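You operate a simulated robot arm through the tools that you are given. There is no shell and no other tool.

You are at the controls of a simulated two-armed robot. One attempt, no reset.

JOB
Turn the grey microscope's round stage at 4x until the grain looks orange.
Fine: analyser and purple slider pushed in; the screen says GOOD.

The check looks at the end state, three seconds after you hand in, the way a careful person would. Anything else that was tipped, shoved, dropped, spilled or broken makes it a failure.

ROBOT AND FRAMES
Two 7-joint arms with fingered hands on one trunk that stands fixed in place. Base frame: the origin is at the foot of the trunk, x ahead of it, y to its left, z up. Readings come in m, degrees, newtons and seconds.
The left shoulder is at [0.06, 0.177, 0.9], the right one opposite. With the tool pointing down near the work surface each hand reaches from about 0.44 to 0.96 m from the base axis, measured 20 degrees to its own side. Payload 4 kg a hand.
The tool frame of a hand sits at the grasp point between the pads (the TCP): z along the fingers, y along the line on which they close. The tips reach 0.037 m beyond it. The gripper opens to 0.124 m; its body begins 0.043 m behind the TCP. The gripper is a hand of 3 fingers: y runs from the thumb to the fingers, the wrist lies at [-0.015, -0.108, -0.202] in the tool frame.
Orientation is that of the tool frame in the base frame, as a unit quaternion [x, y, z, w]. With the fingers straight down and the wrist toward the robot, the tool's x, y and z point along [0, 1, 0], [1, 0, 0] and [0, 0, -1] of the base frame.

CONTROLS
- The arms move only by the tool move_arm. It takes "left_series", "right_series" or both (then of equal length, played together; a hand with none holds still); each is a list of rows, each a list of 2 entries, a list of its own where there are three numbers: the shift along the tool's x, y, z in units of 100 mm (1.0 is 100 mm), then the turn, a rotation vector about the tool's x, y, z in units of 90 degrees (1.0 is 90 degrees). In form: [[[dx, dy, dz], [wx, wy, wz]], ...]. A call has 1 to 20 rows; each row is the pose to reach, as a shift and turn from the pose commanded when the call began, along the tool's axes at that moment. A call with a number of a shift or a turn outside -1 to 1 is refused whole. Each row takes 0.2 s and may step no farther than 0.05 m and 8.6 degrees from the row before; otherwise, the whole call is refused. A pose out of reach is approached as far as the arm can. The call stops where the force on the tool passes 90 N (or 10 N more than at its start, if that is more) or the arm is blocked; 0.2 s more then pass. In this call time passes only in rows, and 0.2 s behind the last. It gives the time, the measured TCP pose, the force on the tool (base axes), the opening and the grip force at its end, in the units of the frame above (readings bear some noise), with the torque about the TCP (base axes, N m) and any sound that the robot's microphone picked up.
- Cameras (640 x 400 px; columns grow to the right, rows downward): "scene" is now at [0.0412, 0.0525, 1.5587]; the picture's right is [0.58, -0.82, 0.00], its down [-0.48, -0.34, -0.81] and it looks along [0.66, 0.47, -0.58] (base axes); focal length 274 px, centre (320, 200). "left" rides on the left gripper at [-0.064, -0.076, -0.137] in its tool frame; the picture's right is [-0.84, -0.26, 0.48], its down [0.48, -0.76, 0.43] and it looks along [0.26, 0.60, 0.76] (tool axes); focal length 256 px, centre (320, 200). "right" rides on the right gripper at [0.064, -0.076, -0.137] in its tool frame; the picture's right is [-0.84, 0.26, -0.48], its down [-0.48, -0.76, 0.43] and it looks along [-0.25, 0.60, 0.76] (tool axes); focal length 256 px, centre (320, 200). There is no depth. A picture from a camera that has moved, and an enlarged one, comes with that camera's place and axes in the base frame and with its lens.
- snapshot(camera): a new picture of that camera. No time passes.
- move_column(by): slides the trunk up (or, below 0, down) by that many m; the arms and the scene camera ride with it, the base frame stays. It gives what a move gives, with no picture.
- finger_targets(index, middle, thumb_bend, thumb_turn, hand): sets how far each is bent, from 0 (flat) to 100 (curled in); at 30 the hand is open as for a grip, at 70 the pads meet at the TCP. One left out holds its place. A second passes; each finger stops where it meets its share of the squeeze, and holds until it gets a number again. It is the only way to open and close the hand. It gives what a move gives, with no picture; readings hold the bend of each and the force on the fingers (four entries, about 0 where the hand has none), thumb and palm. thumb_turn goes from beside the hand (0) to across from the fingers (100), as for a grip.
- aim_head(pan, tilt): turns the head with the scene camera to pan (to the left, within 86 degrees either way) and tilt (down, from -29 to 69), counted from straight ahead of the robot. It gives what a move gives.
- enlarge(camera, box): a new picture of the part [left, top, right, bottom] of that camera's present view, enlarged. No time passes.
- finish_job(): hands the job in; it is judged then, once.

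Places have to be worked out from the pictures, the camera data and where the tool is seen. Open the grippers and draw the arms clear of the work before you hand the job in, unless the task says otherwise.

The tools are called after "Emit:" as name(argument=value, ...) on one line, values as JSON. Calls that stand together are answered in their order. move_arm: Moves the arms, as the interface text tells. Its arguments: {"type":"object","properties":{"left_series":{"type":"array","items":{"type":"array"}},"right_series":{"type":"array","items":{"type":"array"}}},"required":[]} The other tools are called the same way: move_column (by) moves the trunk up or down; finger_targets (index, middle, thumb_bend, thumb_turn, hand) moves the fingers one by one; aim_head (pan, tilt) turns the head that bears the scene camera; snapshot (camera) takes a picture; enlarge (camera, box) takes an enlarged picture of a part of a camera's view; finish_job () hands the job in.

At the start:

```text
clock: 0.0
left_position: [0.4863, 0.56, 1.2434]
left_orientation: [0.707, 0.707, 0.001, 0.0]
left_wrist_force: [0.0, -0.1, -0.9]
left_wrist_torque: [0.01, 0.04, -0.01]
left_gripper_width: 0.1235
left_finger_force: 0.0
left_shape: jaw
left_bend: [30.0, 30.0, 30.0, 98.0]
left_finger forces: [0.1, 0.0, 0.0, 0.0, 0.0, 0.1]
right_position: [0.519, 0.0353, 1.3251]
right_orientation: [0.707, 0.707, 0.0, 0.0]
right_wrist_force: [0.3, -0.6, -0.5]
right_wrist_torque: [-0.01, 0.03, -0.01]
right_gripper_width: 0.1239
right_finger_force: 0.1
right_shape: jaw
right_bend: [30.0, 30.0, 30.0, 98.0]
right_finger forces: [0.0, 0.1, 0.1, 0.1, 0.0, 0.0]
trunk travel left (down, up): [-0.425, 0.165]
head pan, tilt (commanded): [35.3, 35.8]
```

scene: 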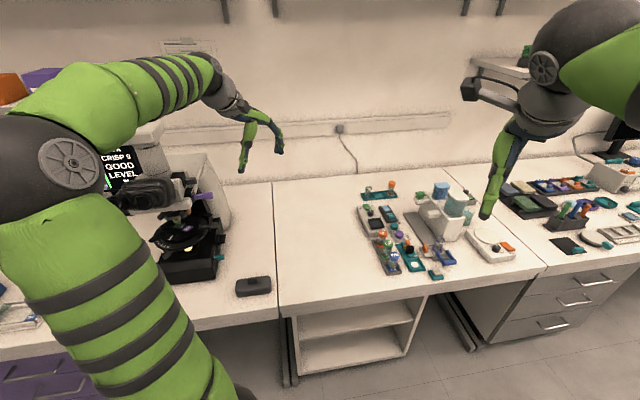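
right: 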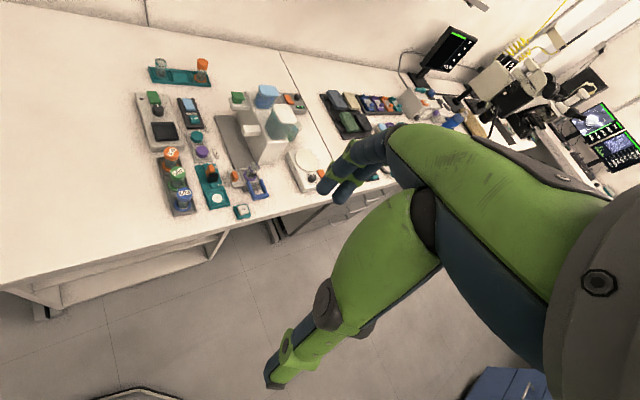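
left: 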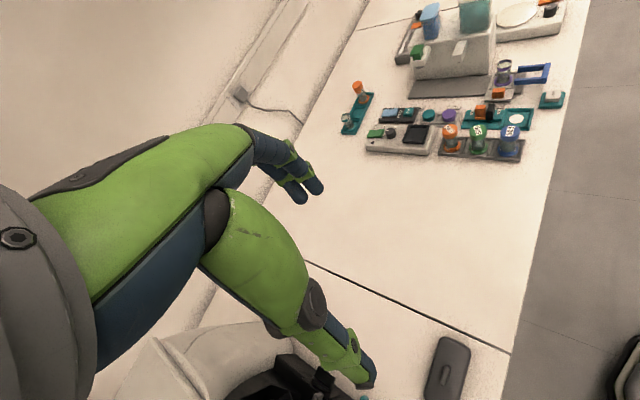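

The first pictures show a microscope on the left with a screen reading something like "CRISP 9 / GOOD / LEVEL", and another instrument to the right. I'll enlarge the left one and aim the head to see more.

Emit:
enlarge(camera="scene", box=[60, 120, 280, 300])

Emit:
enlarge(camera="right", box=[380, 0, 640, 180])

```text
2.22 times, centred on (170, 210) of scene
camera zoom: at [0.0412, 0.0525, 1.5587], right [0.58, -0.82, 0.0], down [-0.48, -0.34, -0.81], along [0.66, 0.47, -0.58], focal length 610 px, centre (653, 178)
```

zoom: 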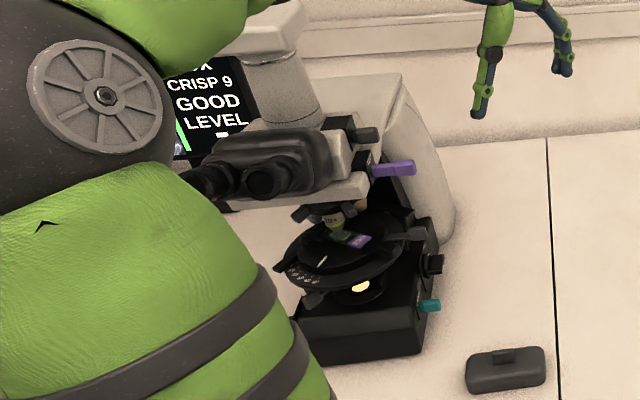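

```text
2.22 times, centred on (510, 90) of right
camera zoom: at [0.4439, 0.0992, 1.4613], right [0.26, -0.84, 0.48], down [-0.76, -0.48, -0.43], along [0.6, -0.25, -0.76], focal length 569 px, centre (-102, 444)
```

zoom: 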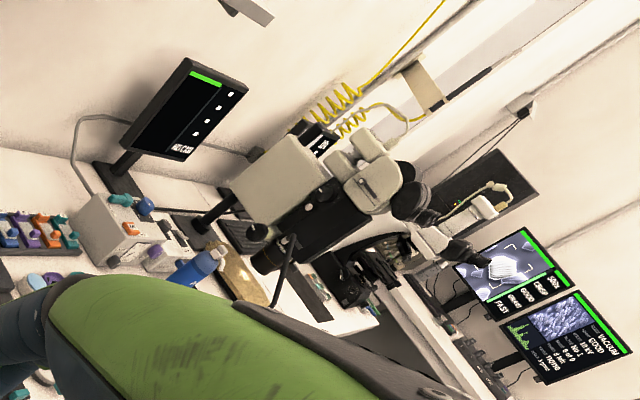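

The polarising microscope with a round stage is on the left, partly hidden by the left arm. I'll pan the head left to see more of it.

Emit:
aim_head(pan=60, tilt=36)

Emit:
snapshot(camera="scene")

```text
clock: 0.9
left_position: [0.4881, 0.5586, 1.2427]
left_orientation: [0.707, 0.707, 0.0, 0.0]
left_wrist_force: [0.3, 0.3, 0.0]
left_wrist_torque: [-0.01, -0.01, 0.04]
left_gripper_width: 0.1237
left_finger_force: 0.1
left_shape: jaw
left_bend: [30.0, 30.0, 30.0, 98.0]
left_finger forces: [0.0, 0.1, 0.1, 0.0, 0.0, 0.0]
right_position: [0.5183, 0.0351, 1.3251]
right_orientation: [0.707, 0.707, 0.0, 0.0]
right_wrist_force: [0.4, -0.7, 0.4]
right_wrist_torque: [-0.04, 0.04, 0.03]
right_gripper_width: 0.1239
right_finger_force: 0.0
right_shape: jaw
right_bend: [30.0, 30.0, 30.0, 98.0]
right_finger forces: [0.0, 0.0, 0.1, 0.0, 0.0, 0.0]
trunk travel left (down, up): [-0.425, 0.165]
head pan, tilt (commanded): [60.0, 36.0]
```

```text
taken
camera scene: at [0.0135, 0.0776, 1.5584], right [0.87, -0.5, 0.0], down [-0.29, -0.51, -0.81], along [0.4, 0.7, -0.59], focal length 274 px, centre (320, 200)
```

scene: 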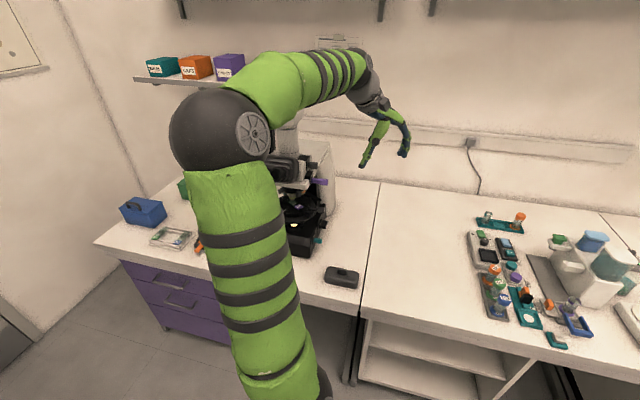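

The left elbow hides the microscope from the head. I'll turn the left hand about its vertical so its own camera looks toward the microscope (around [0.36, 0.87]).

Emit:
move_arm(left_series=[[[0, 0, 0], [0, 0, -0.09]], [[0, 0, 0], [0, 0, -0.18]], [[0, 0, 0], [0, 0, -0.27]], [[0, 0, 0], [0, 0, -0.36]], [[0, 0, 0], [0, 0, -0.45]], [[0, 0, 0], [0, 0, -0.54]], [[0, 0, 0], [0, 0, -0.63]], [[0, 0, 0], [0, 0, -0.72]], [[0, 0, 0], [0, 0, -0.81]], [[0, 0, 0], [0, 0, -0.88]]])

Emit:
snapshot(camera="left")

Emit:
snapshot(camera="scene")

```text
clock: 3.1
left_position: [0.4892, 0.5593, 1.245]
left_orientation: [0.092, 0.996, 0.0, 0.0]
left_wrist_force: [0.0, 1.0, 0.0]
left_wrist_torque: [0.0, 0.02, -0.01]
left_gripper_width: 0.1237
left_finger_force: 0.1
left_shape: jaw
left_bend: [30.0, 30.0, 30.0, 98.0]
left_finger forces: [0.1, 0.0, 0.1, 0.0, 0.0, 0.0]
right_position: [0.5198, 0.0357, 1.3248]
right_orientation: [0.707, 0.708, 0.0, -0.001]
right_wrist_force: [0.1, 0.7, -0.3]
right_wrist_torque: [-0.02, 0.0, 0.01]
right_gripper_width: 0.1238
right_finger_force: 0.2
right_shape: jaw
right_bend: [30.0, 30.0, 30.0, 98.0]
right_finger forces: [0.0, 0.0, 0.0, 0.0, 0.1, 0.0]
trunk travel left (down, up): [-0.425, 0.165]
head pan, tilt (commanded): [60.0, 36.0]
```

```text
taken
camera left: at [0.5355, 0.4714, 1.3794], right [0.78, -0.41, -0.48], down [-0.62, -0.66, -0.43], along [-0.14, 0.63, -0.76], focal length 256 px, centre (320, 200)
```

left: 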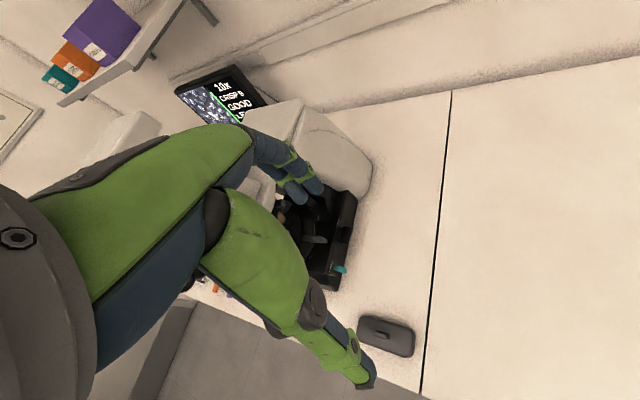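

```text
taken
camera scene: at [0.0137, 0.0776, 1.5584], right [0.87, -0.5, 0.0], down [-0.29, -0.51, -0.81], along [0.4, 0.7, -0.59], focal length 274 px, centre (320, 200)
```

scene: 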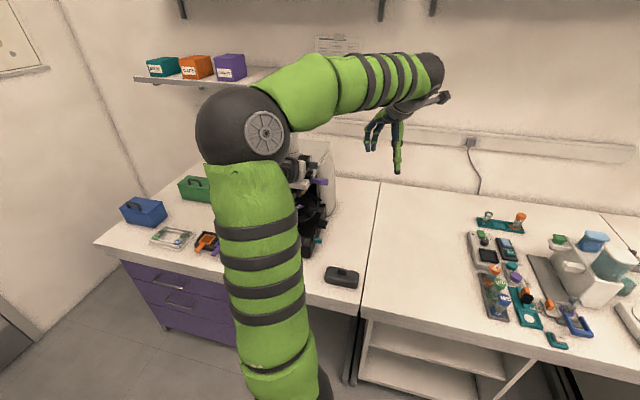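

The screen reads "10X / CRISP 9 / GOOD / LEVEL", so the objective now in use is 10x. I'll enlarge the screen and the microscope in the left camera.

Emit:
enlarge(camera="left", box=[160, 50, 320, 150])

Emit:
enlarge(camera="left", box=[180, 90, 420, 300])

Emit:
enlarge(camera="scene", box=[90, 150, 400, 300])

```text
4.00 times, centred on (240, 100) of left
camera zoom: at [0.5355, 0.4714, 1.3794], right [0.78, -0.41, -0.48], down [-0.62, -0.66, -0.43], along [-0.14, 0.63, -0.76], focal length 1024 px, centre (640, 600)
```

zoom: 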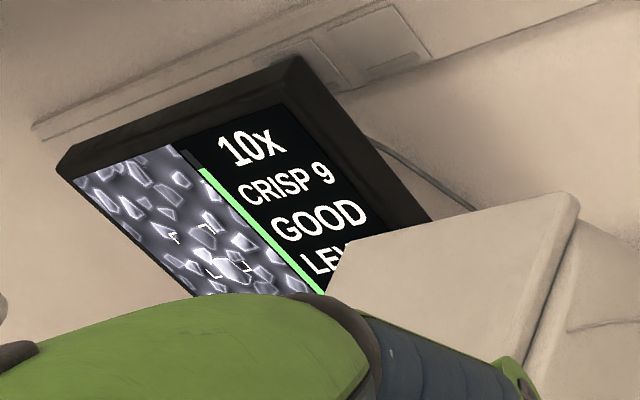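

```text
1.90 times, centred on (300, 195) of left
camera zoom: at [0.5355, 0.4714, 1.3794], right [0.78, -0.41, -0.48], down [-0.62, -0.66, -0.43], along [-0.14, 0.63, -0.76], focal length 488 px, centre (358, 210)
```

zoom: 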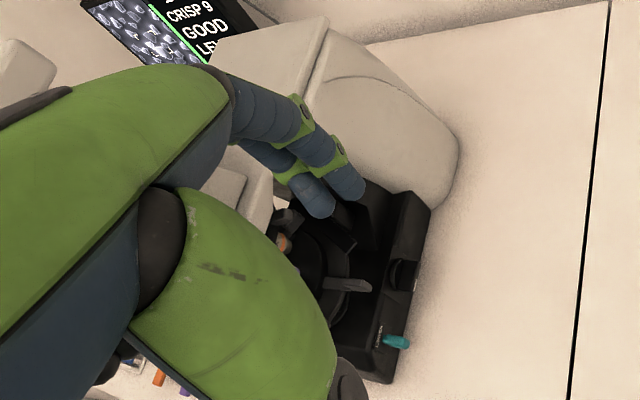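

```text
2.06 times, centred on (245, 225) of scene
camera zoom: at [0.0137, 0.0776, 1.5584], right [0.87, -0.5, 0.0], down [-0.29, -0.51, -0.81], along [0.4, 0.7, -0.59], focal length 566 px, centre (475, 148)
```

zoom: 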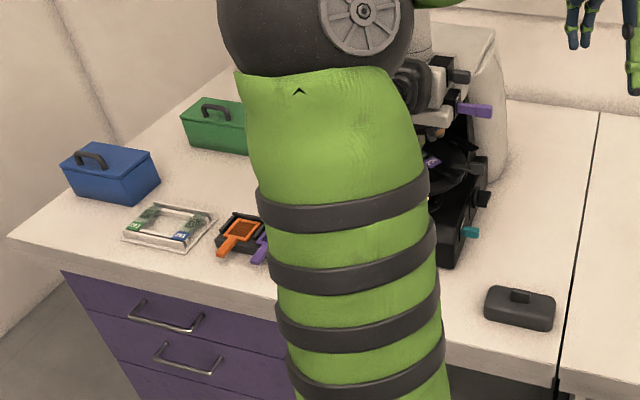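

I'll shift the left hand right/forward (and the right hand a bit right) so the left elbow swings out of the head camera's view.

Emit:
move_arm(left_series=[[[-0.25, -0.29, 0], [0, 0, 0]], [[-0.5, -0.58, 0], [0, 0, 0]], [[-0.77, -0.87, 0], [0, 0, 0]]], right_series=[[[-0.33, 0, 0], [0, 0, 0]], [[-0.66, 0, 0], [0, 0, 0]], [[-1.0, 0, 0], [0, 0, 0]]])

Emit:
snapshot(camera="scene")

Emit:
snapshot(camera="left")

```text
clock: 3.9
left_position: [0.546, 0.4582, 1.2448]
left_orientation: [0.093, 0.996, 0.0, 0.0]
left_wrist_force: [-0.1, 0.2, -0.2]
left_wrist_torque: [0.0, 0.0, 0.01]
left_gripper_width: 0.1238
left_finger_force: 0.0
left_shape: jaw
left_bend: [30.0, 30.0, 30.0, 98.0]
left_finger forces: [0.0, 0.0, 0.0, 0.0, 0.0, 0.1]
right_position: [0.5188, -0.0671, 1.3229]
right_orientation: [0.707, 0.707, -0.001, 0.0]
right_wrist_force: [0.5, -0.5, 0.3]
right_wrist_torque: [0.04, 0.05, 0.03]
right_gripper_width: 0.1235
right_finger_force: 0.1
right_shape: jaw
right_bend: [30.0, 30.0, 30.0, 98.0]
right_finger forces: [0.1, 0.0, 0.1, 0.0, 0.0, 0.0]
trunk travel left (down, up): [-0.425, 0.165]
head pan, tilt (commanded): [60.0, 36.0]
```

```text
taken
camera scene: at [0.0138, 0.0763, 1.5585], right [0.87, -0.5, 0.0], down [-0.29, -0.51, -0.81], along [0.4, 0.7, -0.59], focal length 274 px, centre (320, 200)
```

scene: 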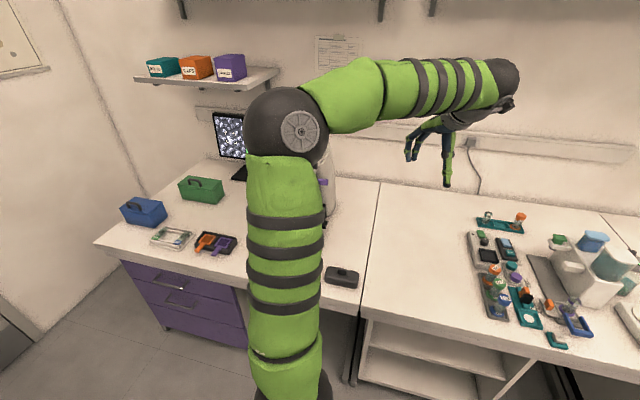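

```text
taken
camera left: at [0.5939, 0.37, 1.3788], right [0.78, -0.41, -0.48], down [-0.62, -0.66, -0.43], along [-0.14, 0.63, -0.76], focal length 256 px, centre (320, 200)
```

left: 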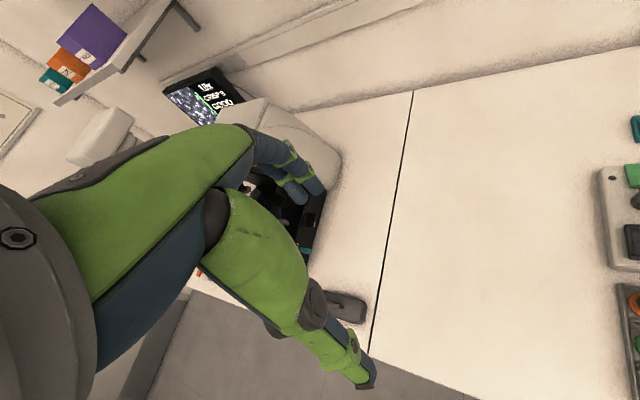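

The elbow is sweeping clear and the screen starts to show. I'll keep going the same way by another step.

Emit:
move_arm(left_series=[[[-0.1, -0.33, 0], [0, 0, 0]], [[-0.2, -0.66, 0], [0, 0, 0]], [[-0.3, -1.0, 0], [0, 0, 0]]], right_series=[[[-0.33, 0, 0], [0, 0, 0]], [[-0.66, 0, 0], [0, 0, 0]], [[-1.0, 0, 0], [0, 0, 0]]])

Emit:
move_arm(left_series=[[[-0.1, -0.33, 0], [0, 0, 0]], [[-0.2, -0.66, 0], [0, 0, 0]], [[-0.3, -1.0, 0], [0, 0, 0]]], right_series=[[[-0.33, 0, 0], [0, 0, 0]], [[-0.66, 0, 0], [0, 0, 0]], [[-1.0, 0, 0], [0, 0, 0]]])

Emit:
snapshot(camera="scene")

```text
clock: 4.7
left_position: [0.557, 0.3548, 1.2458]
left_orientation: [0.093, 0.996, 0.001, 0.0]
left_wrist_force: [-0.7, -0.8, -0.4]
left_wrist_torque: [-0.01, 0.02, 0.01]
left_gripper_width: 0.1236
left_finger_force: 0.0
left_shape: jaw
left_bend: [30.0, 30.0, 30.0, 98.0]
left_finger forces: [0.0, 0.0, 0.1, 0.0, 0.0, 0.1]
right_position: [0.5189, -0.1671, 1.3231]
right_orientation: [0.706, 0.708, 0.0, 0.0]
right_wrist_force: [1.0, 0.6, 0.3]
right_wrist_torque: [0.03, -0.02, 0.03]
right_gripper_width: 0.1233
right_finger_force: 0.1
right_shape: jaw
right_bend: [30.0, 30.0, 30.0, 98.0]
right_finger forces: [0.0, 0.0, 0.1, 0.0, 0.1, 0.0]
trunk travel left (down, up): [-0.425, 0.165]
head pan, tilt (commanded): [60.0, 36.0]
```

```text
clock: 5.5
left_position: [0.5671, 0.2498, 1.2437]
left_orientation: [0.094, 0.996, 0.001, 0.0]
left_wrist_force: [0.2, -0.6, -0.5]
left_wrist_torque: [-0.03, 0.05, 0.01]
left_gripper_width: 0.1237
left_finger_force: 0.1
left_shape: jaw
left_bend: [30.0, 30.0, 30.0, 98.0]
left_finger forces: [0.0, 0.0, 0.0, 0.1, 0.0, 0.0]
right_position: [0.5186, -0.2649, 1.3246]
right_orientation: [0.707, 0.708, 0.0, 0.0]
right_wrist_force: [0.0, -0.7, 0.3]
right_wrist_torque: [-0.01, 0.0, 0.0]
right_gripper_width: 0.1238
right_finger_force: 0.0
right_shape: jaw
right_bend: [30.0, 30.0, 30.0, 98.0]
right_finger forces: [0.1, 0.1, 0.0, 0.1, 0.1, 0.0]
trunk travel left (down, up): [-0.425, 0.165]
head pan, tilt (commanded): [60.0, 36.0]
```

```text
taken
camera scene: at [0.0135, 0.0762, 1.5585], right [0.87, -0.5, 0.0], down [-0.29, -0.51, -0.81], along [0.4, 0.7, -0.59], focal length 274 px, centre (320, 200)
```

scene: 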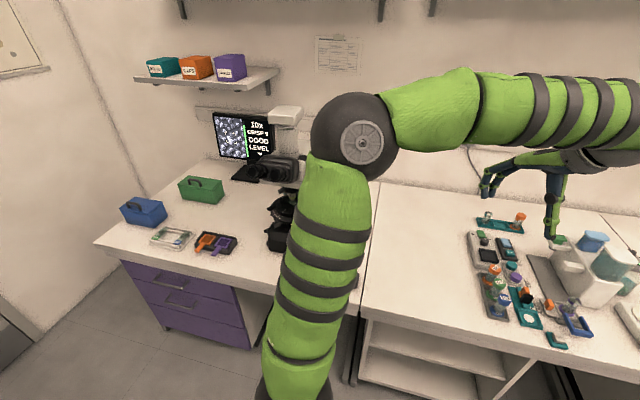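

The screen is now fully in view; one or two more steps should free the microscope too.

Emit:
move_arm(left_series=[[[-0.0, -0.33, 0], [0, 0, 0]], [[-0.0, -0.66, 0], [0, 0, 0]], [[-0.0, -1.0, 0], [0, 0, 0]]], right_series=[[[-0.33, 0, 0], [0, 0, 0]], [[-0.66, 0, 0], [0, 0, 0]], [[-1.0, 0, 0], [0, 0, 0]]])

Emit:
move_arm(left_series=[[[0.0, -0.33, 0], [0, 0, 0]], [[0.0, -0.66, 0], [0, 0, 0]], [[0.0, -1.0, 0], [0, 0, 0]]])

Emit:
snapshot(camera="scene")

```text
clock: 6.3
left_position: [0.5477, 0.1521, 1.2457]
left_orientation: [0.093, 0.996, 0.0, 0.0]
left_wrist_force: [0.0, 0.2, 0.0]
left_wrist_torque: [0.04, 0.01, 0.01]
left_gripper_width: 0.1235
left_finger_force: 0.1
left_shape: jaw
left_bend: [30.0, 30.0, 30.0, 98.0]
left_finger forces: [0.0, 0.1, 0.0, 0.0, 0.0, 0.0]
right_position: [0.5192, -0.3673, 1.3258]
right_orientation: [0.707, 0.707, 0.0, 0.0]
right_wrist_force: [0.2, -0.1, -0.5]
right_wrist_torque: [-0.02, -0.01, 0.01]
right_gripper_width: 0.1235
right_finger_force: 0.0
right_shape: jaw
right_bend: [30.0, 30.0, 30.0, 98.0]
right_finger forces: [0.0, 0.0, 0.0, 0.1, 0.0, 0.1]
trunk travel left (down, up): [-0.425, 0.165]
head pan, tilt (commanded): [60.0, 36.0]
```

```text
clock: 7.1
left_position: [0.5296, 0.0523, 1.2451]
left_orientation: [0.094, 0.996, 0.0, 0.0]
left_wrist_force: [-0.5, -0.2, 0.6]
left_wrist_torque: [0.02, -0.05, 0.0]
left_gripper_width: 0.1237
left_finger_force: 0.2
left_shape: jaw
left_bend: [30.0, 30.0, 30.0, 98.0]
left_finger forces: [0.1, 0.1, 0.0, 0.1, 0.0, 0.0]
right_position: [0.5179, -0.3671, 1.3262]
right_orientation: [0.707, 0.707, 0.0, 0.0]
right_wrist_force: [0.0, 0.6, 0.1]
right_wrist_torque: [0.01, -0.01, 0.0]
right_gripper_width: 0.1236
right_finger_force: 0.1
right_shape: jaw
right_bend: [30.0, 30.0, 30.0, 98.0]
right_finger forces: [0.0, 0.0, 0.0, 0.1, 0.0, 0.1]
trunk travel left (down, up): [-0.425, 0.165]
head pan, tilt (commanded): [60.0, 36.0]
```

```text
taken
camera scene: at [0.0135, 0.0766, 1.5584], right [0.87, -0.5, 0.0], down [-0.29, -0.51, -0.81], along [0.4, 0.7, -0.59], focal length 274 px, centre (320, 200)
```

scene: 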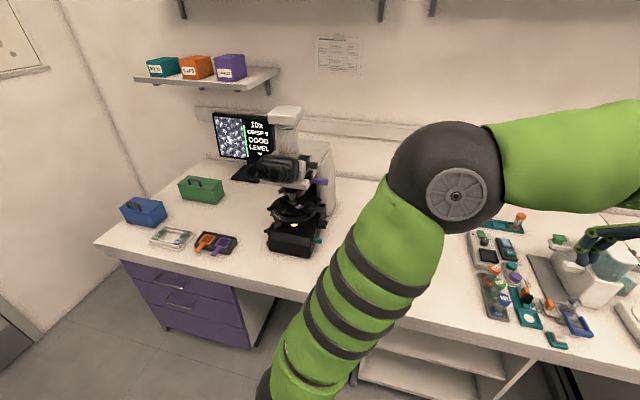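

Now the whole microscope is visible. I'll enlarge it, the screen and the tray.

Emit:
enlarge(camera="scene", box=[240, 95, 360, 265])

Emit:
enlarge(camera="scene", box=[250, 150, 346, 210])

Emit:
enlarge(camera="scene", box=[250, 200, 346, 260])

Emit:
enlarge(camera="scene", box=[205, 105, 285, 165])

Emit:
enlarge(camera="scene", box=[110, 170, 250, 260])

```text
2.35 times, centred on (300, 180) of scene
camera zoom: at [0.0135, 0.0766, 1.5584], right [0.87, -0.5, 0.0], down [-0.29, -0.51, -0.81], along [0.4, 0.7, -0.59], focal length 646 px, centre (367, 247)
```

zoom: 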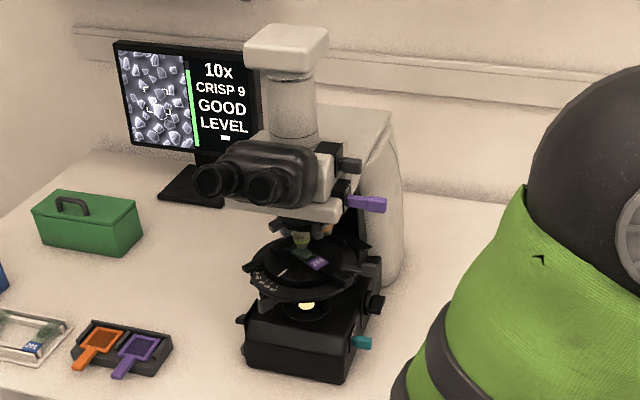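

```text
6.67 times, centred on (298, 180) of scene
camera zoom: at [0.0135, 0.0766, 1.5584], right [0.87, -0.5, 0.0], down [-0.29, -0.51, -0.81], along [0.4, 0.7, -0.59], focal length 1829 px, centre (467, 333)
```

zoom: 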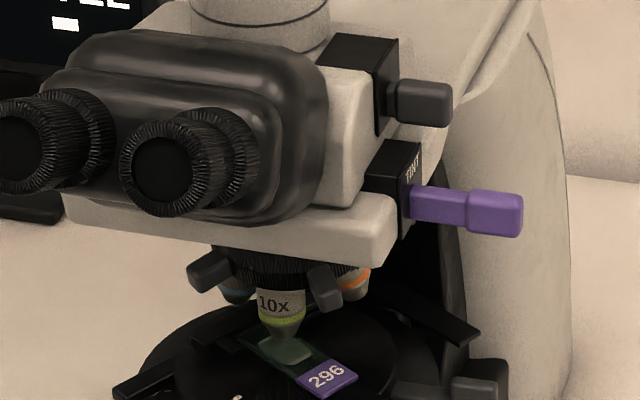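

```text
6.67 times, centred on (298, 230) of scene
camera zoom: at [0.0135, 0.0766, 1.5584], right [0.87, -0.5, 0.0], down [-0.29, -0.51, -0.81], along [0.4, 0.7, -0.59], focal length 1829 px, centre (467, 0)
```

zoom: 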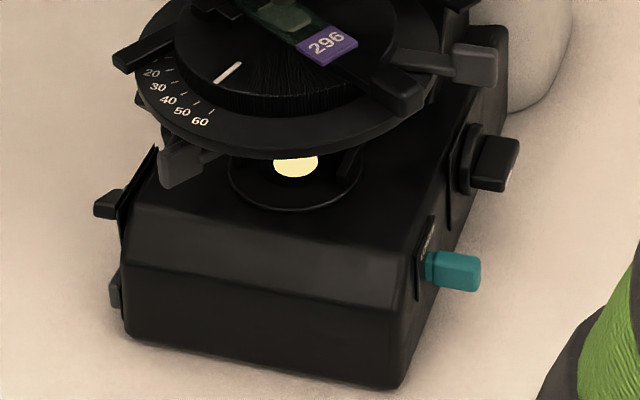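

```text
6.67 times, centred on (245, 135) of scene
camera zoom: at [0.0135, 0.0766, 1.5584], right [0.87, -0.5, 0.0], down [-0.29, -0.51, -0.81], along [0.4, 0.7, -0.59], focal length 1829 px, centre (820, 633)
```

zoom: 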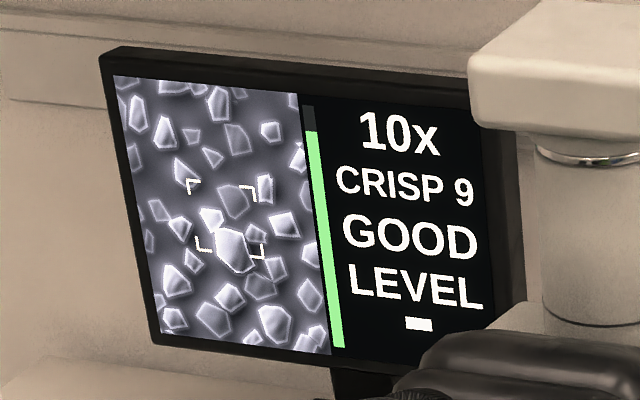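

```text
4.44 times, centred on (180, 215) of scene
camera zoom: at [0.0135, 0.0766, 1.5584], right [0.87, -0.5, 0.0], down [-0.29, -0.51, -0.81], along [0.4, 0.7, -0.59], focal length 1219 px, centre (942, 133)
```

zoom: 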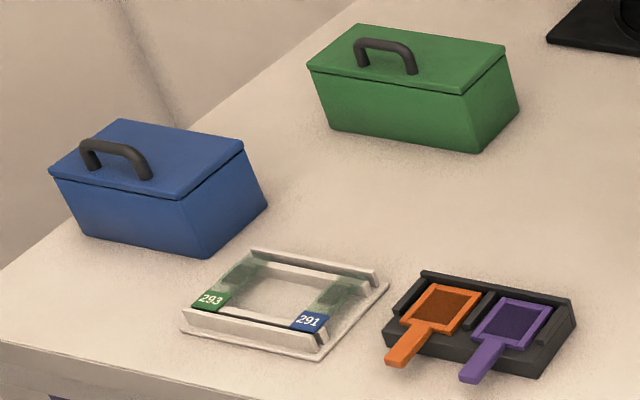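

I now see the 10x objective in use, an orange-ringed and a teal-ringed objective behind, the purple "TINT" slider and a grey slider above it both pulled out, and stage tabs. I'll enlarge further to read labels.

Emit:
enlarge(camera="scene", box=[276, 182, 316, 207])

Emit:
enlarge(camera="scene", box=[295, 150, 335, 190])

Emit:
enlarge(camera="scene", box=[300, 200, 340, 250])

Emit:
enlarge(camera="scene", box=[262, 195, 310, 230])

```text
16.00 times, centred on (296, 194) of scene
camera zoom: at [0.0135, 0.0766, 1.5584], right [0.87, -0.5, 0.0], down [-0.29, -0.51, -0.81], along [0.4, 0.7, -0.59], focal length 4390 px, centre (704, 288)
```

zoom: 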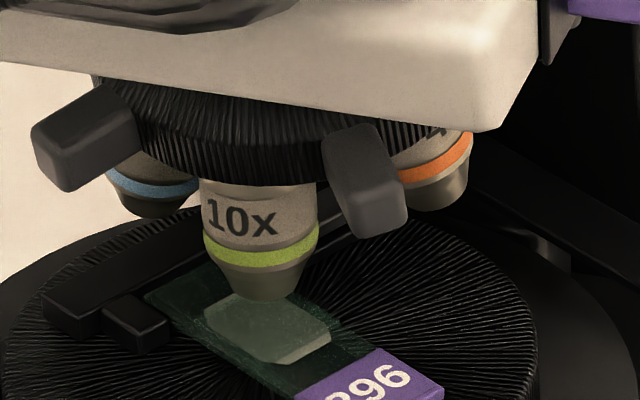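

```text
10.00 times, centred on (315, 170) of scene
camera zoom: at [0.0135, 0.0766, 1.5584], right [0.87, -0.5, 0.0], down [-0.29, -0.51, -0.81], along [0.4, 0.7, -0.59], focal length 2744 px, centre (370, 500)
```

zoom: 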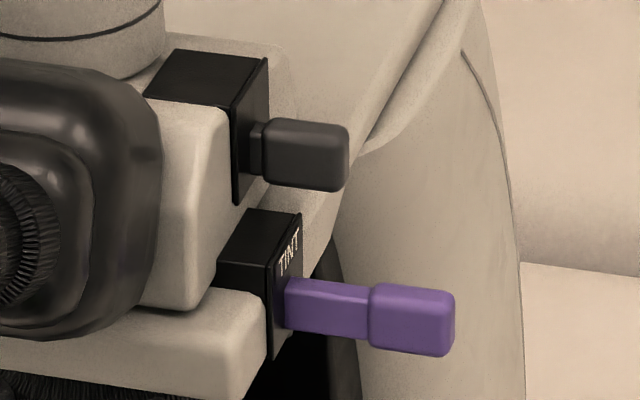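

```text
8.00 times, centred on (320, 225) of scene
camera zoom: at [0.0135, 0.0766, 1.5584], right [0.87, -0.5, 0.0], down [-0.29, -0.51, -0.81], along [0.4, 0.7, -0.59], focal length 2195 px, centre (320, 0)
```

zoom: 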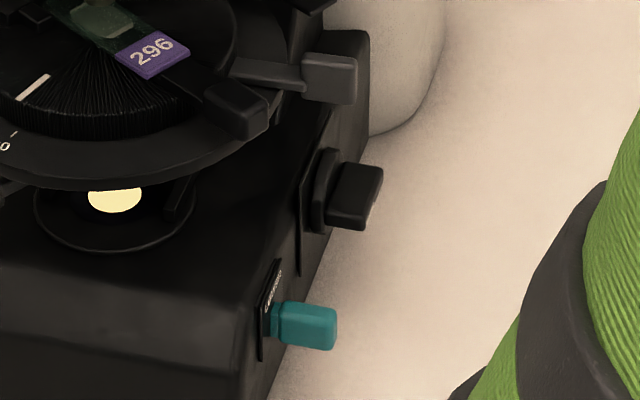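

```text
11.43 times, centred on (286, 212) of scene
camera zoom: at [0.0135, 0.0766, 1.5584], right [0.87, -0.5, 0.0], down [-0.29, -0.51, -0.81], along [0.4, 0.7, -0.59], focal length 3135 px, centre (709, 57)
```

zoom: 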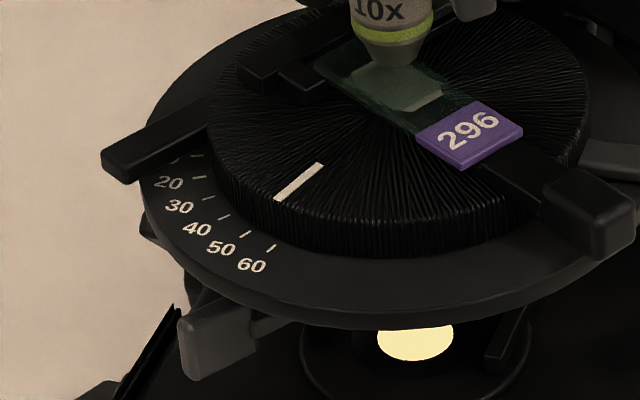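

The 4x objective (orange ring) is back-right on the turret, the 10x is in the light path, and both sliders stick out to the microscope's right. I'll raise the trunk for a better viewpoint over the left elbow and lower relative arm posture.

Emit:
move_column(by=0.16)

Emit:
aim_head(pan=60, tilt=42)

Emit:
snapshot(camera="scene")

Emit:
snapshot(camera="right")

```text
clock: 8.9
left_position: [0.5313, 0.0543, 1.4052]
left_orientation: [0.095, 0.995, 0.0, 0.0]
left_wrist_force: [-0.1, -0.4, 0.8]
left_wrist_torque: [0.02, -0.02, 0.01]
left_gripper_width: 0.124
left_finger_force: 0.0
left_shape: jaw
left_bend: [30.0, 30.0, 30.0, 98.0]
left_finger forces: [0.0, 0.0, 0.0, 0.1, 0.0, 0.1]
right_position: [0.5182, -0.3654, 1.4857]
right_orientation: [0.707, 0.707, 0.0, 0.0]
right_wrist_force: [0.4, 0.0, 0.2]
right_wrist_torque: [0.02, -0.02, -0.01]
right_gripper_width: 0.1235
right_finger_force: 0.0
right_shape: jaw
right_bend: [30.0, 30.0, 30.0, 98.0]
right_finger forces: [0.0, 0.0, 0.0, 0.0, 0.0, 0.1]
trunk travel left (down, up): [-0.585, 0.005]
head pan, tilt (commanded): [60.0, 36.0]
```

```text
clock: 9.6
left_position: [0.5295, 0.0537, 1.4055]
left_orientation: [0.095, 0.995, 0.0, 0.0]
left_wrist_force: [-0.4, 0.7, 0.1]
left_wrist_torque: [-0.01, 0.01, 0.0]
left_gripper_width: 0.1237
left_finger_force: 0.0
left_shape: jaw
left_bend: [30.0, 30.0, 30.0, 98.0]
left_finger forces: [0.0, 0.0, 0.1, 0.0, 0.2, 0.0]
right_position: [0.5175, -0.3669, 1.4854]
right_orientation: [0.707, 0.707, -0.001, -0.001]
right_wrist_force: [-0.1, 0.2, 0.3]
right_wrist_torque: [0.02, -0.03, -0.03]
right_gripper_width: 0.1239
right_finger_force: 0.0
right_shape: jaw
right_bend: [30.0, 30.0, 30.0, 98.0]
right_finger forces: [0.1, 0.0, 0.0, 0.0, 0.1, 0.1]
trunk travel left (down, up): [-0.585, 0.005]
head pan, tilt (commanded): [60.0, 42.0]
```

```text
taken
camera scene: at [0.0115, 0.0741, 1.7095], right [0.87, -0.5, 0.0], down [-0.33, -0.58, -0.74], along [0.37, 0.64, -0.67], focal length 274 px, centre (320, 200)
```

scene: 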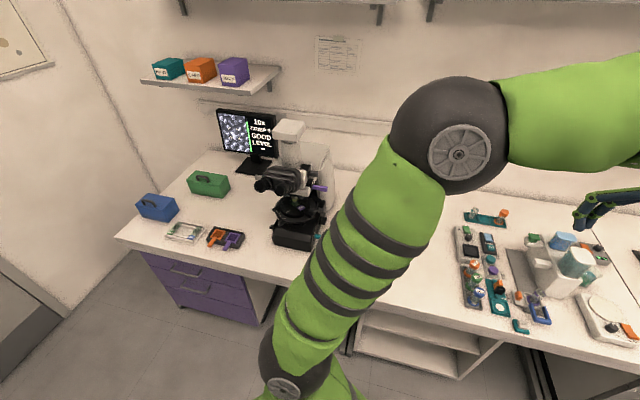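

```text
taken
camera right: at [0.4432, -0.302, 1.6224], right [0.26, -0.84, 0.48], down [-0.76, -0.48, -0.43], along [0.6, -0.25, -0.76], focal length 256 px, centre (320, 200)
```

right: 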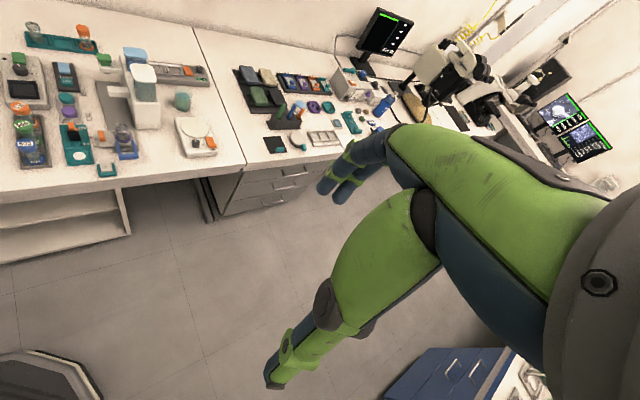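

Now I take enlarged views from this second height to triangulate the microscope's parts.

Emit:
enlarge(camera="scene", box=[244, 155, 340, 215])

Emit:
enlarge(camera="scene", box=[244, 192, 340, 252])

```text
6.67 times, centred on (292, 185) of scene
camera zoom: at [0.0115, 0.0741, 1.7095], right [0.87, -0.5, 0.0], down [-0.33, -0.58, -0.74], along [0.37, 0.64, -0.67], focal length 1829 px, centre (507, 300)
```

zoom: 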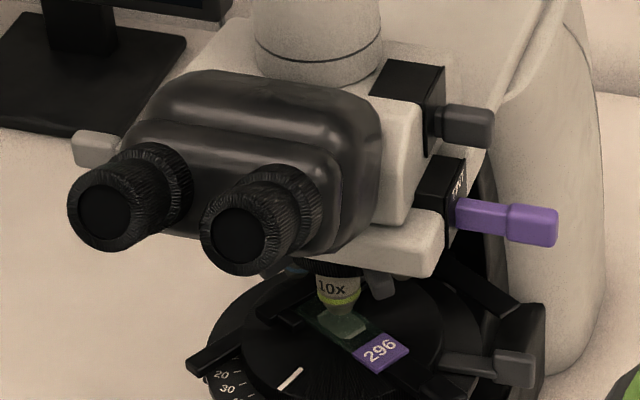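

```text
6.67 times, centred on (292, 222) of scene
camera zoom: at [0.0115, 0.0741, 1.7095], right [0.87, -0.5, 0.0], down [-0.33, -0.58, -0.74], along [0.37, 0.64, -0.67], focal length 1829 px, centre (507, 53)
```

zoom: 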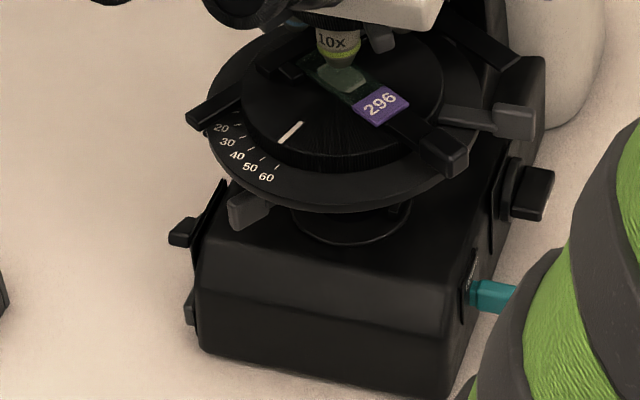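

Triangulation puts the microscope's optical axis near [0.33, 0.83], facing the robot at 45 deg, with the purple slider tip near [0.42, 0.73, 1.07]. I'll move the left hand back toward it, turning it so its y axis points along the microscope's depth.

Emit:
move_arm(left_series=[[[0.03, 0.19, 0], [0, 0, 0.076]], [[0.06, 0.38, 0], [0, 0, 0.152]], [[0.1, 0.58, 0], [0, 0, 0.228]], [[0.14, 0.78, 0], [0, 0, 0.304]], [[0.19, 0.98, 0], [0, 0, 0.382]]])

Emit:
snapshot(camera="scene")

```text
clock: 10.8
left_position: [0.5298, 0.1548, 1.4048]
left_orientation: [0.385, 0.923, 0.0, 0.001]
left_wrist_force: [-0.5, 0.0, 0.6]
left_wrist_torque: [0.01, 0.0, -0.04]
left_gripper_width: 0.1237
left_finger_force: 0.1
left_shape: jaw
left_bend: [30.0, 30.0, 30.0, 98.0]
left_finger forces: [0.0, 0.0, 0.0, 0.0, 0.0, 0.0]
right_position: [0.5166, -0.3663, 1.4865]
right_orientation: [0.707, 0.707, 0.0, -0.001]
right_wrist_force: [-0.1, 0.9, 0.0]
right_wrist_torque: [0.0, 0.0, -0.03]
right_gripper_width: 0.1235
right_finger_force: 0.1
right_shape: jaw
right_bend: [30.0, 30.0, 30.0, 98.0]
right_finger forces: [0.0, 0.1, 0.1, 0.1, 0.0, 0.0]
trunk travel left (down, up): [-0.585, 0.005]
head pan, tilt (commanded): [60.0, 42.0]
```

```text
taken
camera scene: at [0.0108, 0.0752, 1.7094], right [0.87, -0.5, 0.0], down [-0.33, -0.58, -0.74], along [0.37, 0.64, -0.67], focal length 274 px, centre (320, 200)
```

scene: 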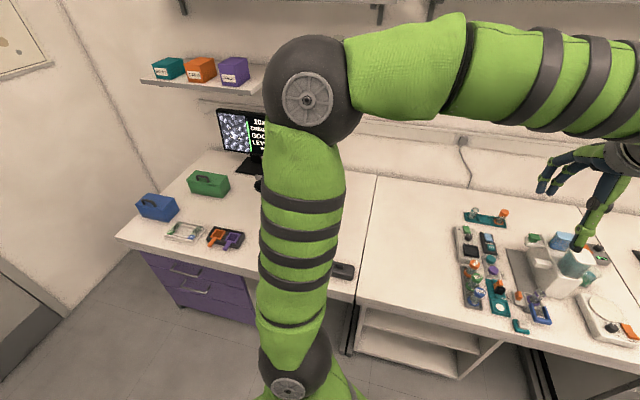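

I continue the approach: +y with some descent.

Emit:
move_arm(left_series=[[[0.25, 0.25, 0.15], [0, 0, 0]], [[0.5, 0.5, 0.3], [0, 0, 0]], [[0.75, 0.75, 0.45], [0, 0, 0]], [[1.0, 1.0, 0.6], [0, 0, 0]]])

Emit:
move_arm(left_series=[[[0.25, 0.25, 0.1], [0, 0, 0]], [[0.5, 0.5, 0.2], [0, 0, 0]], [[0.75, 0.75, 0.3], [0, 0, 0]], [[1.0, 1.0, 0.4], [0, 0, 0]]])

Emit:
snapshot(camera="scene")

Emit:
snapshot(camera="left")

```text
clock: 11.8
left_position: [0.5308, 0.2945, 1.3429]
left_orientation: [0.384, 0.923, 0.0, 0.0]
left_wrist_force: [0.4, 0.7, -0.7]
left_wrist_torque: [-0.01, 0.0, 0.03]
left_gripper_width: 0.1233
left_finger_force: 0.0
left_shape: jaw
left_bend: [30.0, 30.0, 30.0, 98.0]
left_finger forces: [0.0, 0.0, 0.0, 0.0, 0.0, 0.0]
right_position: [0.52, -0.365, 1.4862]
right_orientation: [0.707, 0.707, 0.0, 0.0]
right_wrist_force: [0.4, 0.2, 0.3]
right_wrist_torque: [0.0, -0.03, 0.03]
right_gripper_width: 0.1235
right_finger_force: 0.0
right_shape: jaw
right_bend: [30.0, 30.0, 30.0, 98.0]
right_finger forces: [0.0, 0.0, 0.1, 0.0, 0.0, 0.2]
trunk travel left (down, up): [-0.585, 0.005]
head pan, tilt (commanded): [60.0, 42.0]
```

```text
clock: 12.8
left_position: [0.5314, 0.4365, 1.3033]
left_orientation: [0.385, 0.923, 0.0, 0.0]
left_wrist_force: [-0.6, -0.4, 0.3]
left_wrist_torque: [-0.02, 0.02, 0.0]
left_gripper_width: 0.1237
left_finger_force: 0.0
left_shape: jaw
left_bend: [30.0, 30.0, 30.0, 98.0]
left_finger forces: [0.0, 0.0, 0.0, 0.0, 0.1, 0.1]
right_position: [0.5182, -0.3648, 1.4861]
right_orientation: [0.707, 0.707, 0.0, 0.0]
right_wrist_force: [-0.1, 0.4, 0.3]
right_wrist_torque: [-0.01, 0.0, 0.01]
right_gripper_width: 0.1237
right_finger_force: 0.0
right_shape: jaw
right_bend: [30.0, 30.0, 30.0, 98.0]
right_finger forces: [0.0, 0.1, 0.0, 0.0, 0.0, 0.0]
trunk travel left (down, up): [-0.585, 0.005]
head pan, tilt (commanded): [60.0, 42.0]
```

```text
taken
camera scene: at [0.0116, 0.0746, 1.7094], right [0.87, -0.5, 0.0], down [-0.33, -0.58, -0.74], along [0.37, 0.64, -0.67], focal length 274 px, centre (320, 200)
```

scene: 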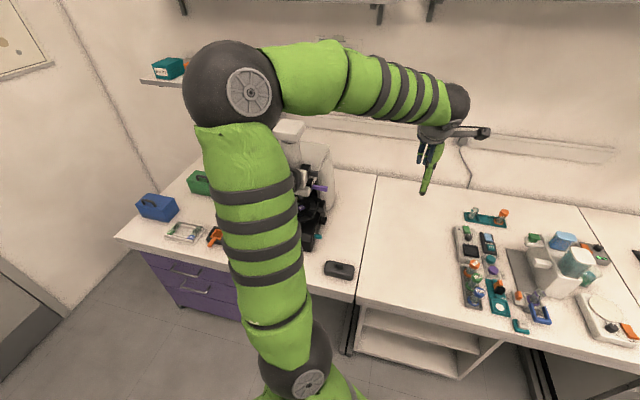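

```text
taken
camera left: at [0.5217, 0.3371, 1.4397], right [0.41, -0.77, -0.48], down [-0.88, -0.19, -0.43], along [0.24, 0.6, -0.76], focal length 256 px, centre (320, 200)
```

left: 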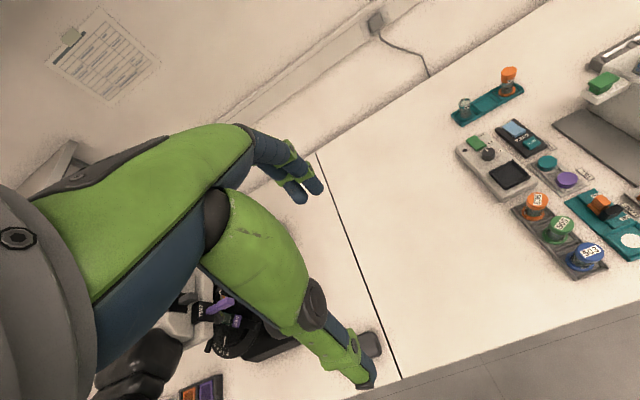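

The elbow still hides the microscope from the head camera, but it should drop as the hand goes lower. I'll go on toward the right side of the microscope while descending.

Emit:
move_arm(left_series=[[[0.15, 0.2, 0.3], [0, 0, 0]], [[0.3, 0.4, 0.6], [0, 0, 0]], [[0.45, 0.6, 0.9], [0, 0, 0]], [[0.6, 0.8, 1.0], [0, 0, 0]]])

Emit:
snapshot(camera="scene")

Emit:
snapshot(camera="left")

```text
clock: 13.8
left_position: [0.5458, 0.5373, 1.2066]
left_orientation: [0.384, 0.923, 0.0, 0.0]
left_wrist_force: [-0.2, 0.0, -0.5]
left_wrist_torque: [0.01, -0.01, 0.0]
left_gripper_width: 0.1235
left_finger_force: 0.1
left_shape: jaw
left_bend: [30.0, 30.0, 30.0, 98.0]
left_finger forces: [0.1, 0.0, 0.0, 0.0, 0.0, 0.1]
right_position: [0.5191, -0.3666, 1.4862]
right_orientation: [0.707, 0.707, 0.0, -0.001]
right_wrist_force: [0.0, -0.1, -0.6]
right_wrist_torque: [0.0, 0.01, -0.03]
right_gripper_width: 0.1234
right_finger_force: 0.0
right_shape: jaw
right_bend: [30.0, 30.0, 30.0, 98.0]
right_finger forces: [0.0, 0.0, 0.1, 0.1, 0.0, 0.0]
trunk travel left (down, up): [-0.585, 0.005]
head pan, tilt (commanded): [60.0, 42.0]
```

```text
taken
camera scene: at [0.0117, 0.0744, 1.7095], right [0.87, -0.5, 0.0], down [-0.33, -0.58, -0.74], along [0.37, 0.64, -0.67], focal length 274 px, centre (320, 200)
```

scene: 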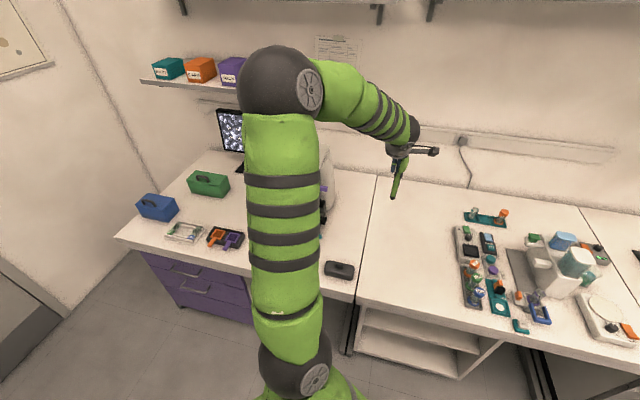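

```text
taken
camera left: at [0.5364, 0.4366, 1.3416], right [0.41, -0.77, -0.48], down [-0.88, -0.19, -0.43], along [0.24, 0.6, -0.76], focal length 256 px, centre (320, 200)
```

left: 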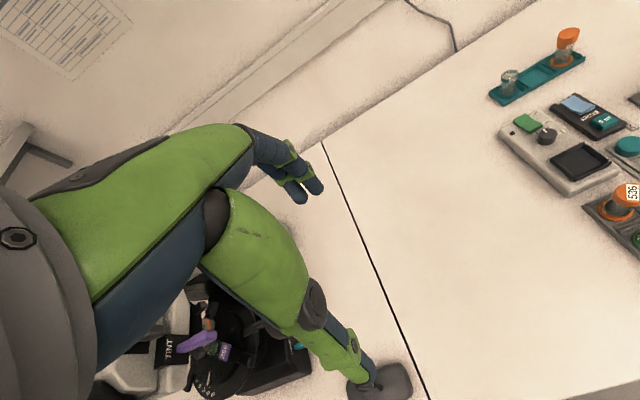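

The arm would clear the head's line of sight if the wrist sat on the microscope's far-right side. I'll turn the hand 90 degrees so its y axis points at the microscope (toward [-0.7, 0.7]).

Emit:
move_arm(left_series=[[[0, 0, 0], [0, 0, -0.09]], [[0, 0, 0], [0, 0, -0.18]], [[0, 0, 0], [0, 0, -0.27]], [[0, 0, 0], [0, 0, -0.36]], [[0, 0, 0], [0, 0, -0.45]], [[0, 0, 0], [0, 0, -0.54]], [[0, 0, 0], [0, 0, -0.63]], [[0, 0, 0], [0, 0, -0.72]], [[0, 0, 0], [0, 0, -0.81]], [[0, 0, 0], [0, 0, -0.9]], [[0, 0, 0], [0, 0, -0.99]]])

Emit:
snapshot(camera="scene")

Emit:
snapshot(camera="left")

```text
clock: 16.2
left_position: [0.5457, 0.5359, 1.2044]
left_orientation: [-0.376, 0.926, 0.0, 0.0]
left_wrist_force: [-0.5, 0.1, 0.1]
left_wrist_torque: [0.0, 0.01, 0.0]
left_gripper_width: 0.1233
left_finger_force: 0.0
left_shape: jaw
left_bend: [30.0, 30.0, 30.0, 98.0]
left_finger forces: [0.0, 0.0, 0.0, 0.1, 0.0, 0.0]
right_position: [0.5188, -0.3663, 1.4855]
right_orientation: [0.707, 0.707, 0.0, 0.0]
right_wrist_force: [0.8, 0.3, 0.8]
right_wrist_torque: [0.0, -0.02, 0.01]
right_gripper_width: 0.1235
right_finger_force: 0.1
right_shape: jaw
right_bend: [30.0, 30.0, 30.0, 98.0]
right_finger forces: [0.0, 0.1, 0.0, 0.1, 0.0, 0.0]
trunk travel left (down, up): [-0.585, 0.005]
head pan, tilt (commanded): [60.0, 42.0]
```

```text
taken
camera scene: at [0.0121, 0.0742, 1.7094], right [0.87, -0.5, 0.0], down [-0.33, -0.58, -0.74], along [0.37, 0.64, -0.67], focal length 274 px, centre (320, 200)
```

scene: 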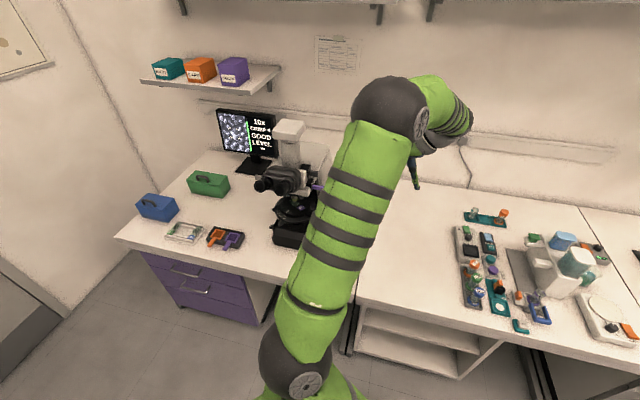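

```text
taken
camera left: at [0.6437, 0.5243, 1.3397], right [0.78, 0.4, -0.48], down [0.18, -0.88, -0.43], along [-0.6, 0.25, -0.76], focal length 256 px, centre (320, 200)
```

left: 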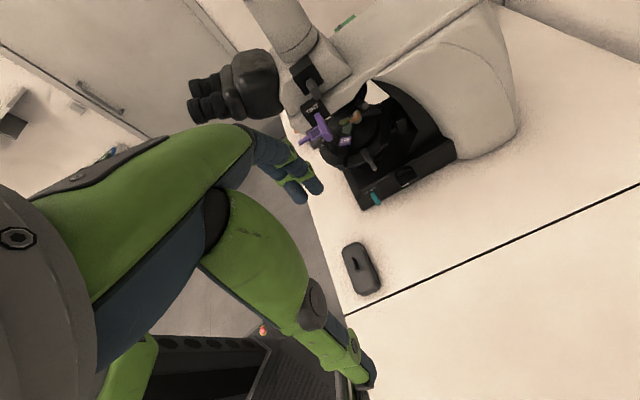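

Now both cameras see the microscope well. I'll enlarge both for triangulation and labels.

Emit:
enlarge(camera="left", box=[260, 50, 420, 150])

Emit:
enlarge(camera="left", box=[300, 110, 460, 210])

Emit:
enlarge(camera="left", box=[325, 95, 389, 135])

Emit:
enlarge(camera="scene", box=[244, 155, 340, 215])

```text
4.00 times, centred on (340, 100) of left
camera zoom: at [0.6437, 0.5243, 1.3397], right [0.78, 0.4, -0.48], down [0.18, -0.88, -0.43], along [-0.6, 0.25, -0.76], focal length 1024 px, centre (240, 600)
```

zoom: 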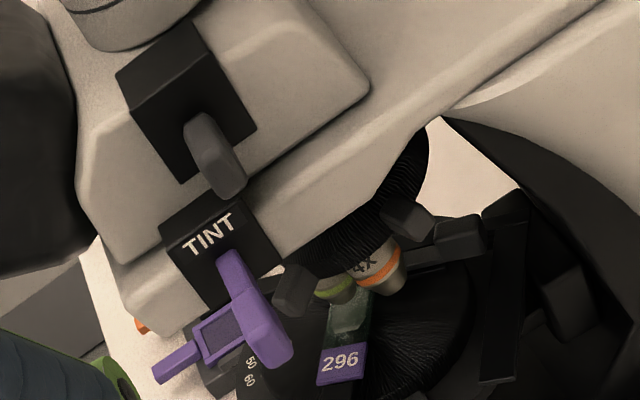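

```text
4.00 times, centred on (380, 160) of left
camera zoom: at [0.6437, 0.5243, 1.3397], right [0.78, 0.4, -0.48], down [0.18, -0.88, -0.43], along [-0.6, 0.25, -0.76], focal length 1024 px, centre (80, 360)
```

zoom: 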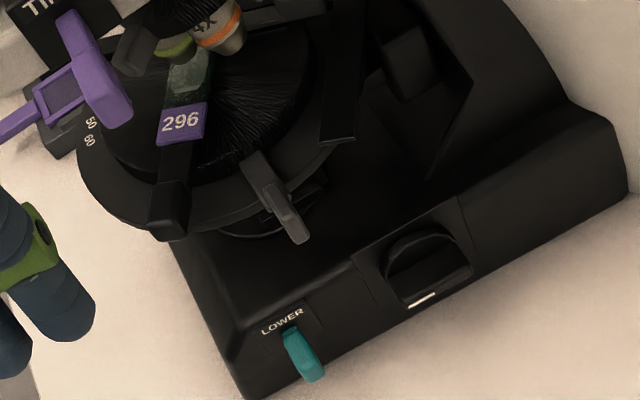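

```text
10.00 times, centred on (357, 115) of left
camera zoom: at [0.6437, 0.5243, 1.3397], right [0.78, 0.4, -0.48], down [0.18, -0.88, -0.43], along [-0.6, 0.25, -0.76], focal length 2560 px, centre (-50, 1050)
```

zoom: 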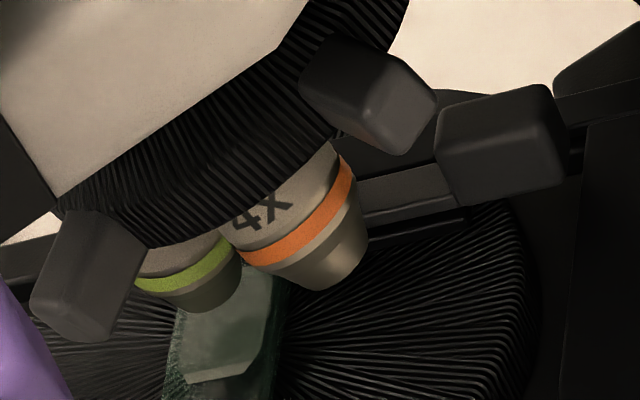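

```text
6.67 times, centred on (292, 185) of scene
camera zoom: at [0.0121, 0.0742, 1.7094], right [0.87, -0.5, 0.0], down [-0.33, -0.58, -0.74], along [0.37, 0.64, -0.67], focal length 1829 px, centre (507, 300)
```

zoom: 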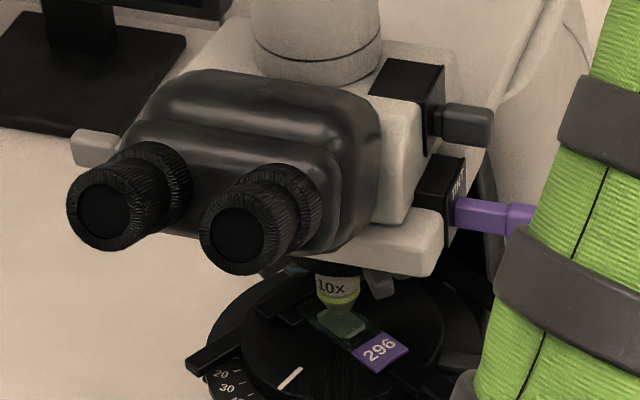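

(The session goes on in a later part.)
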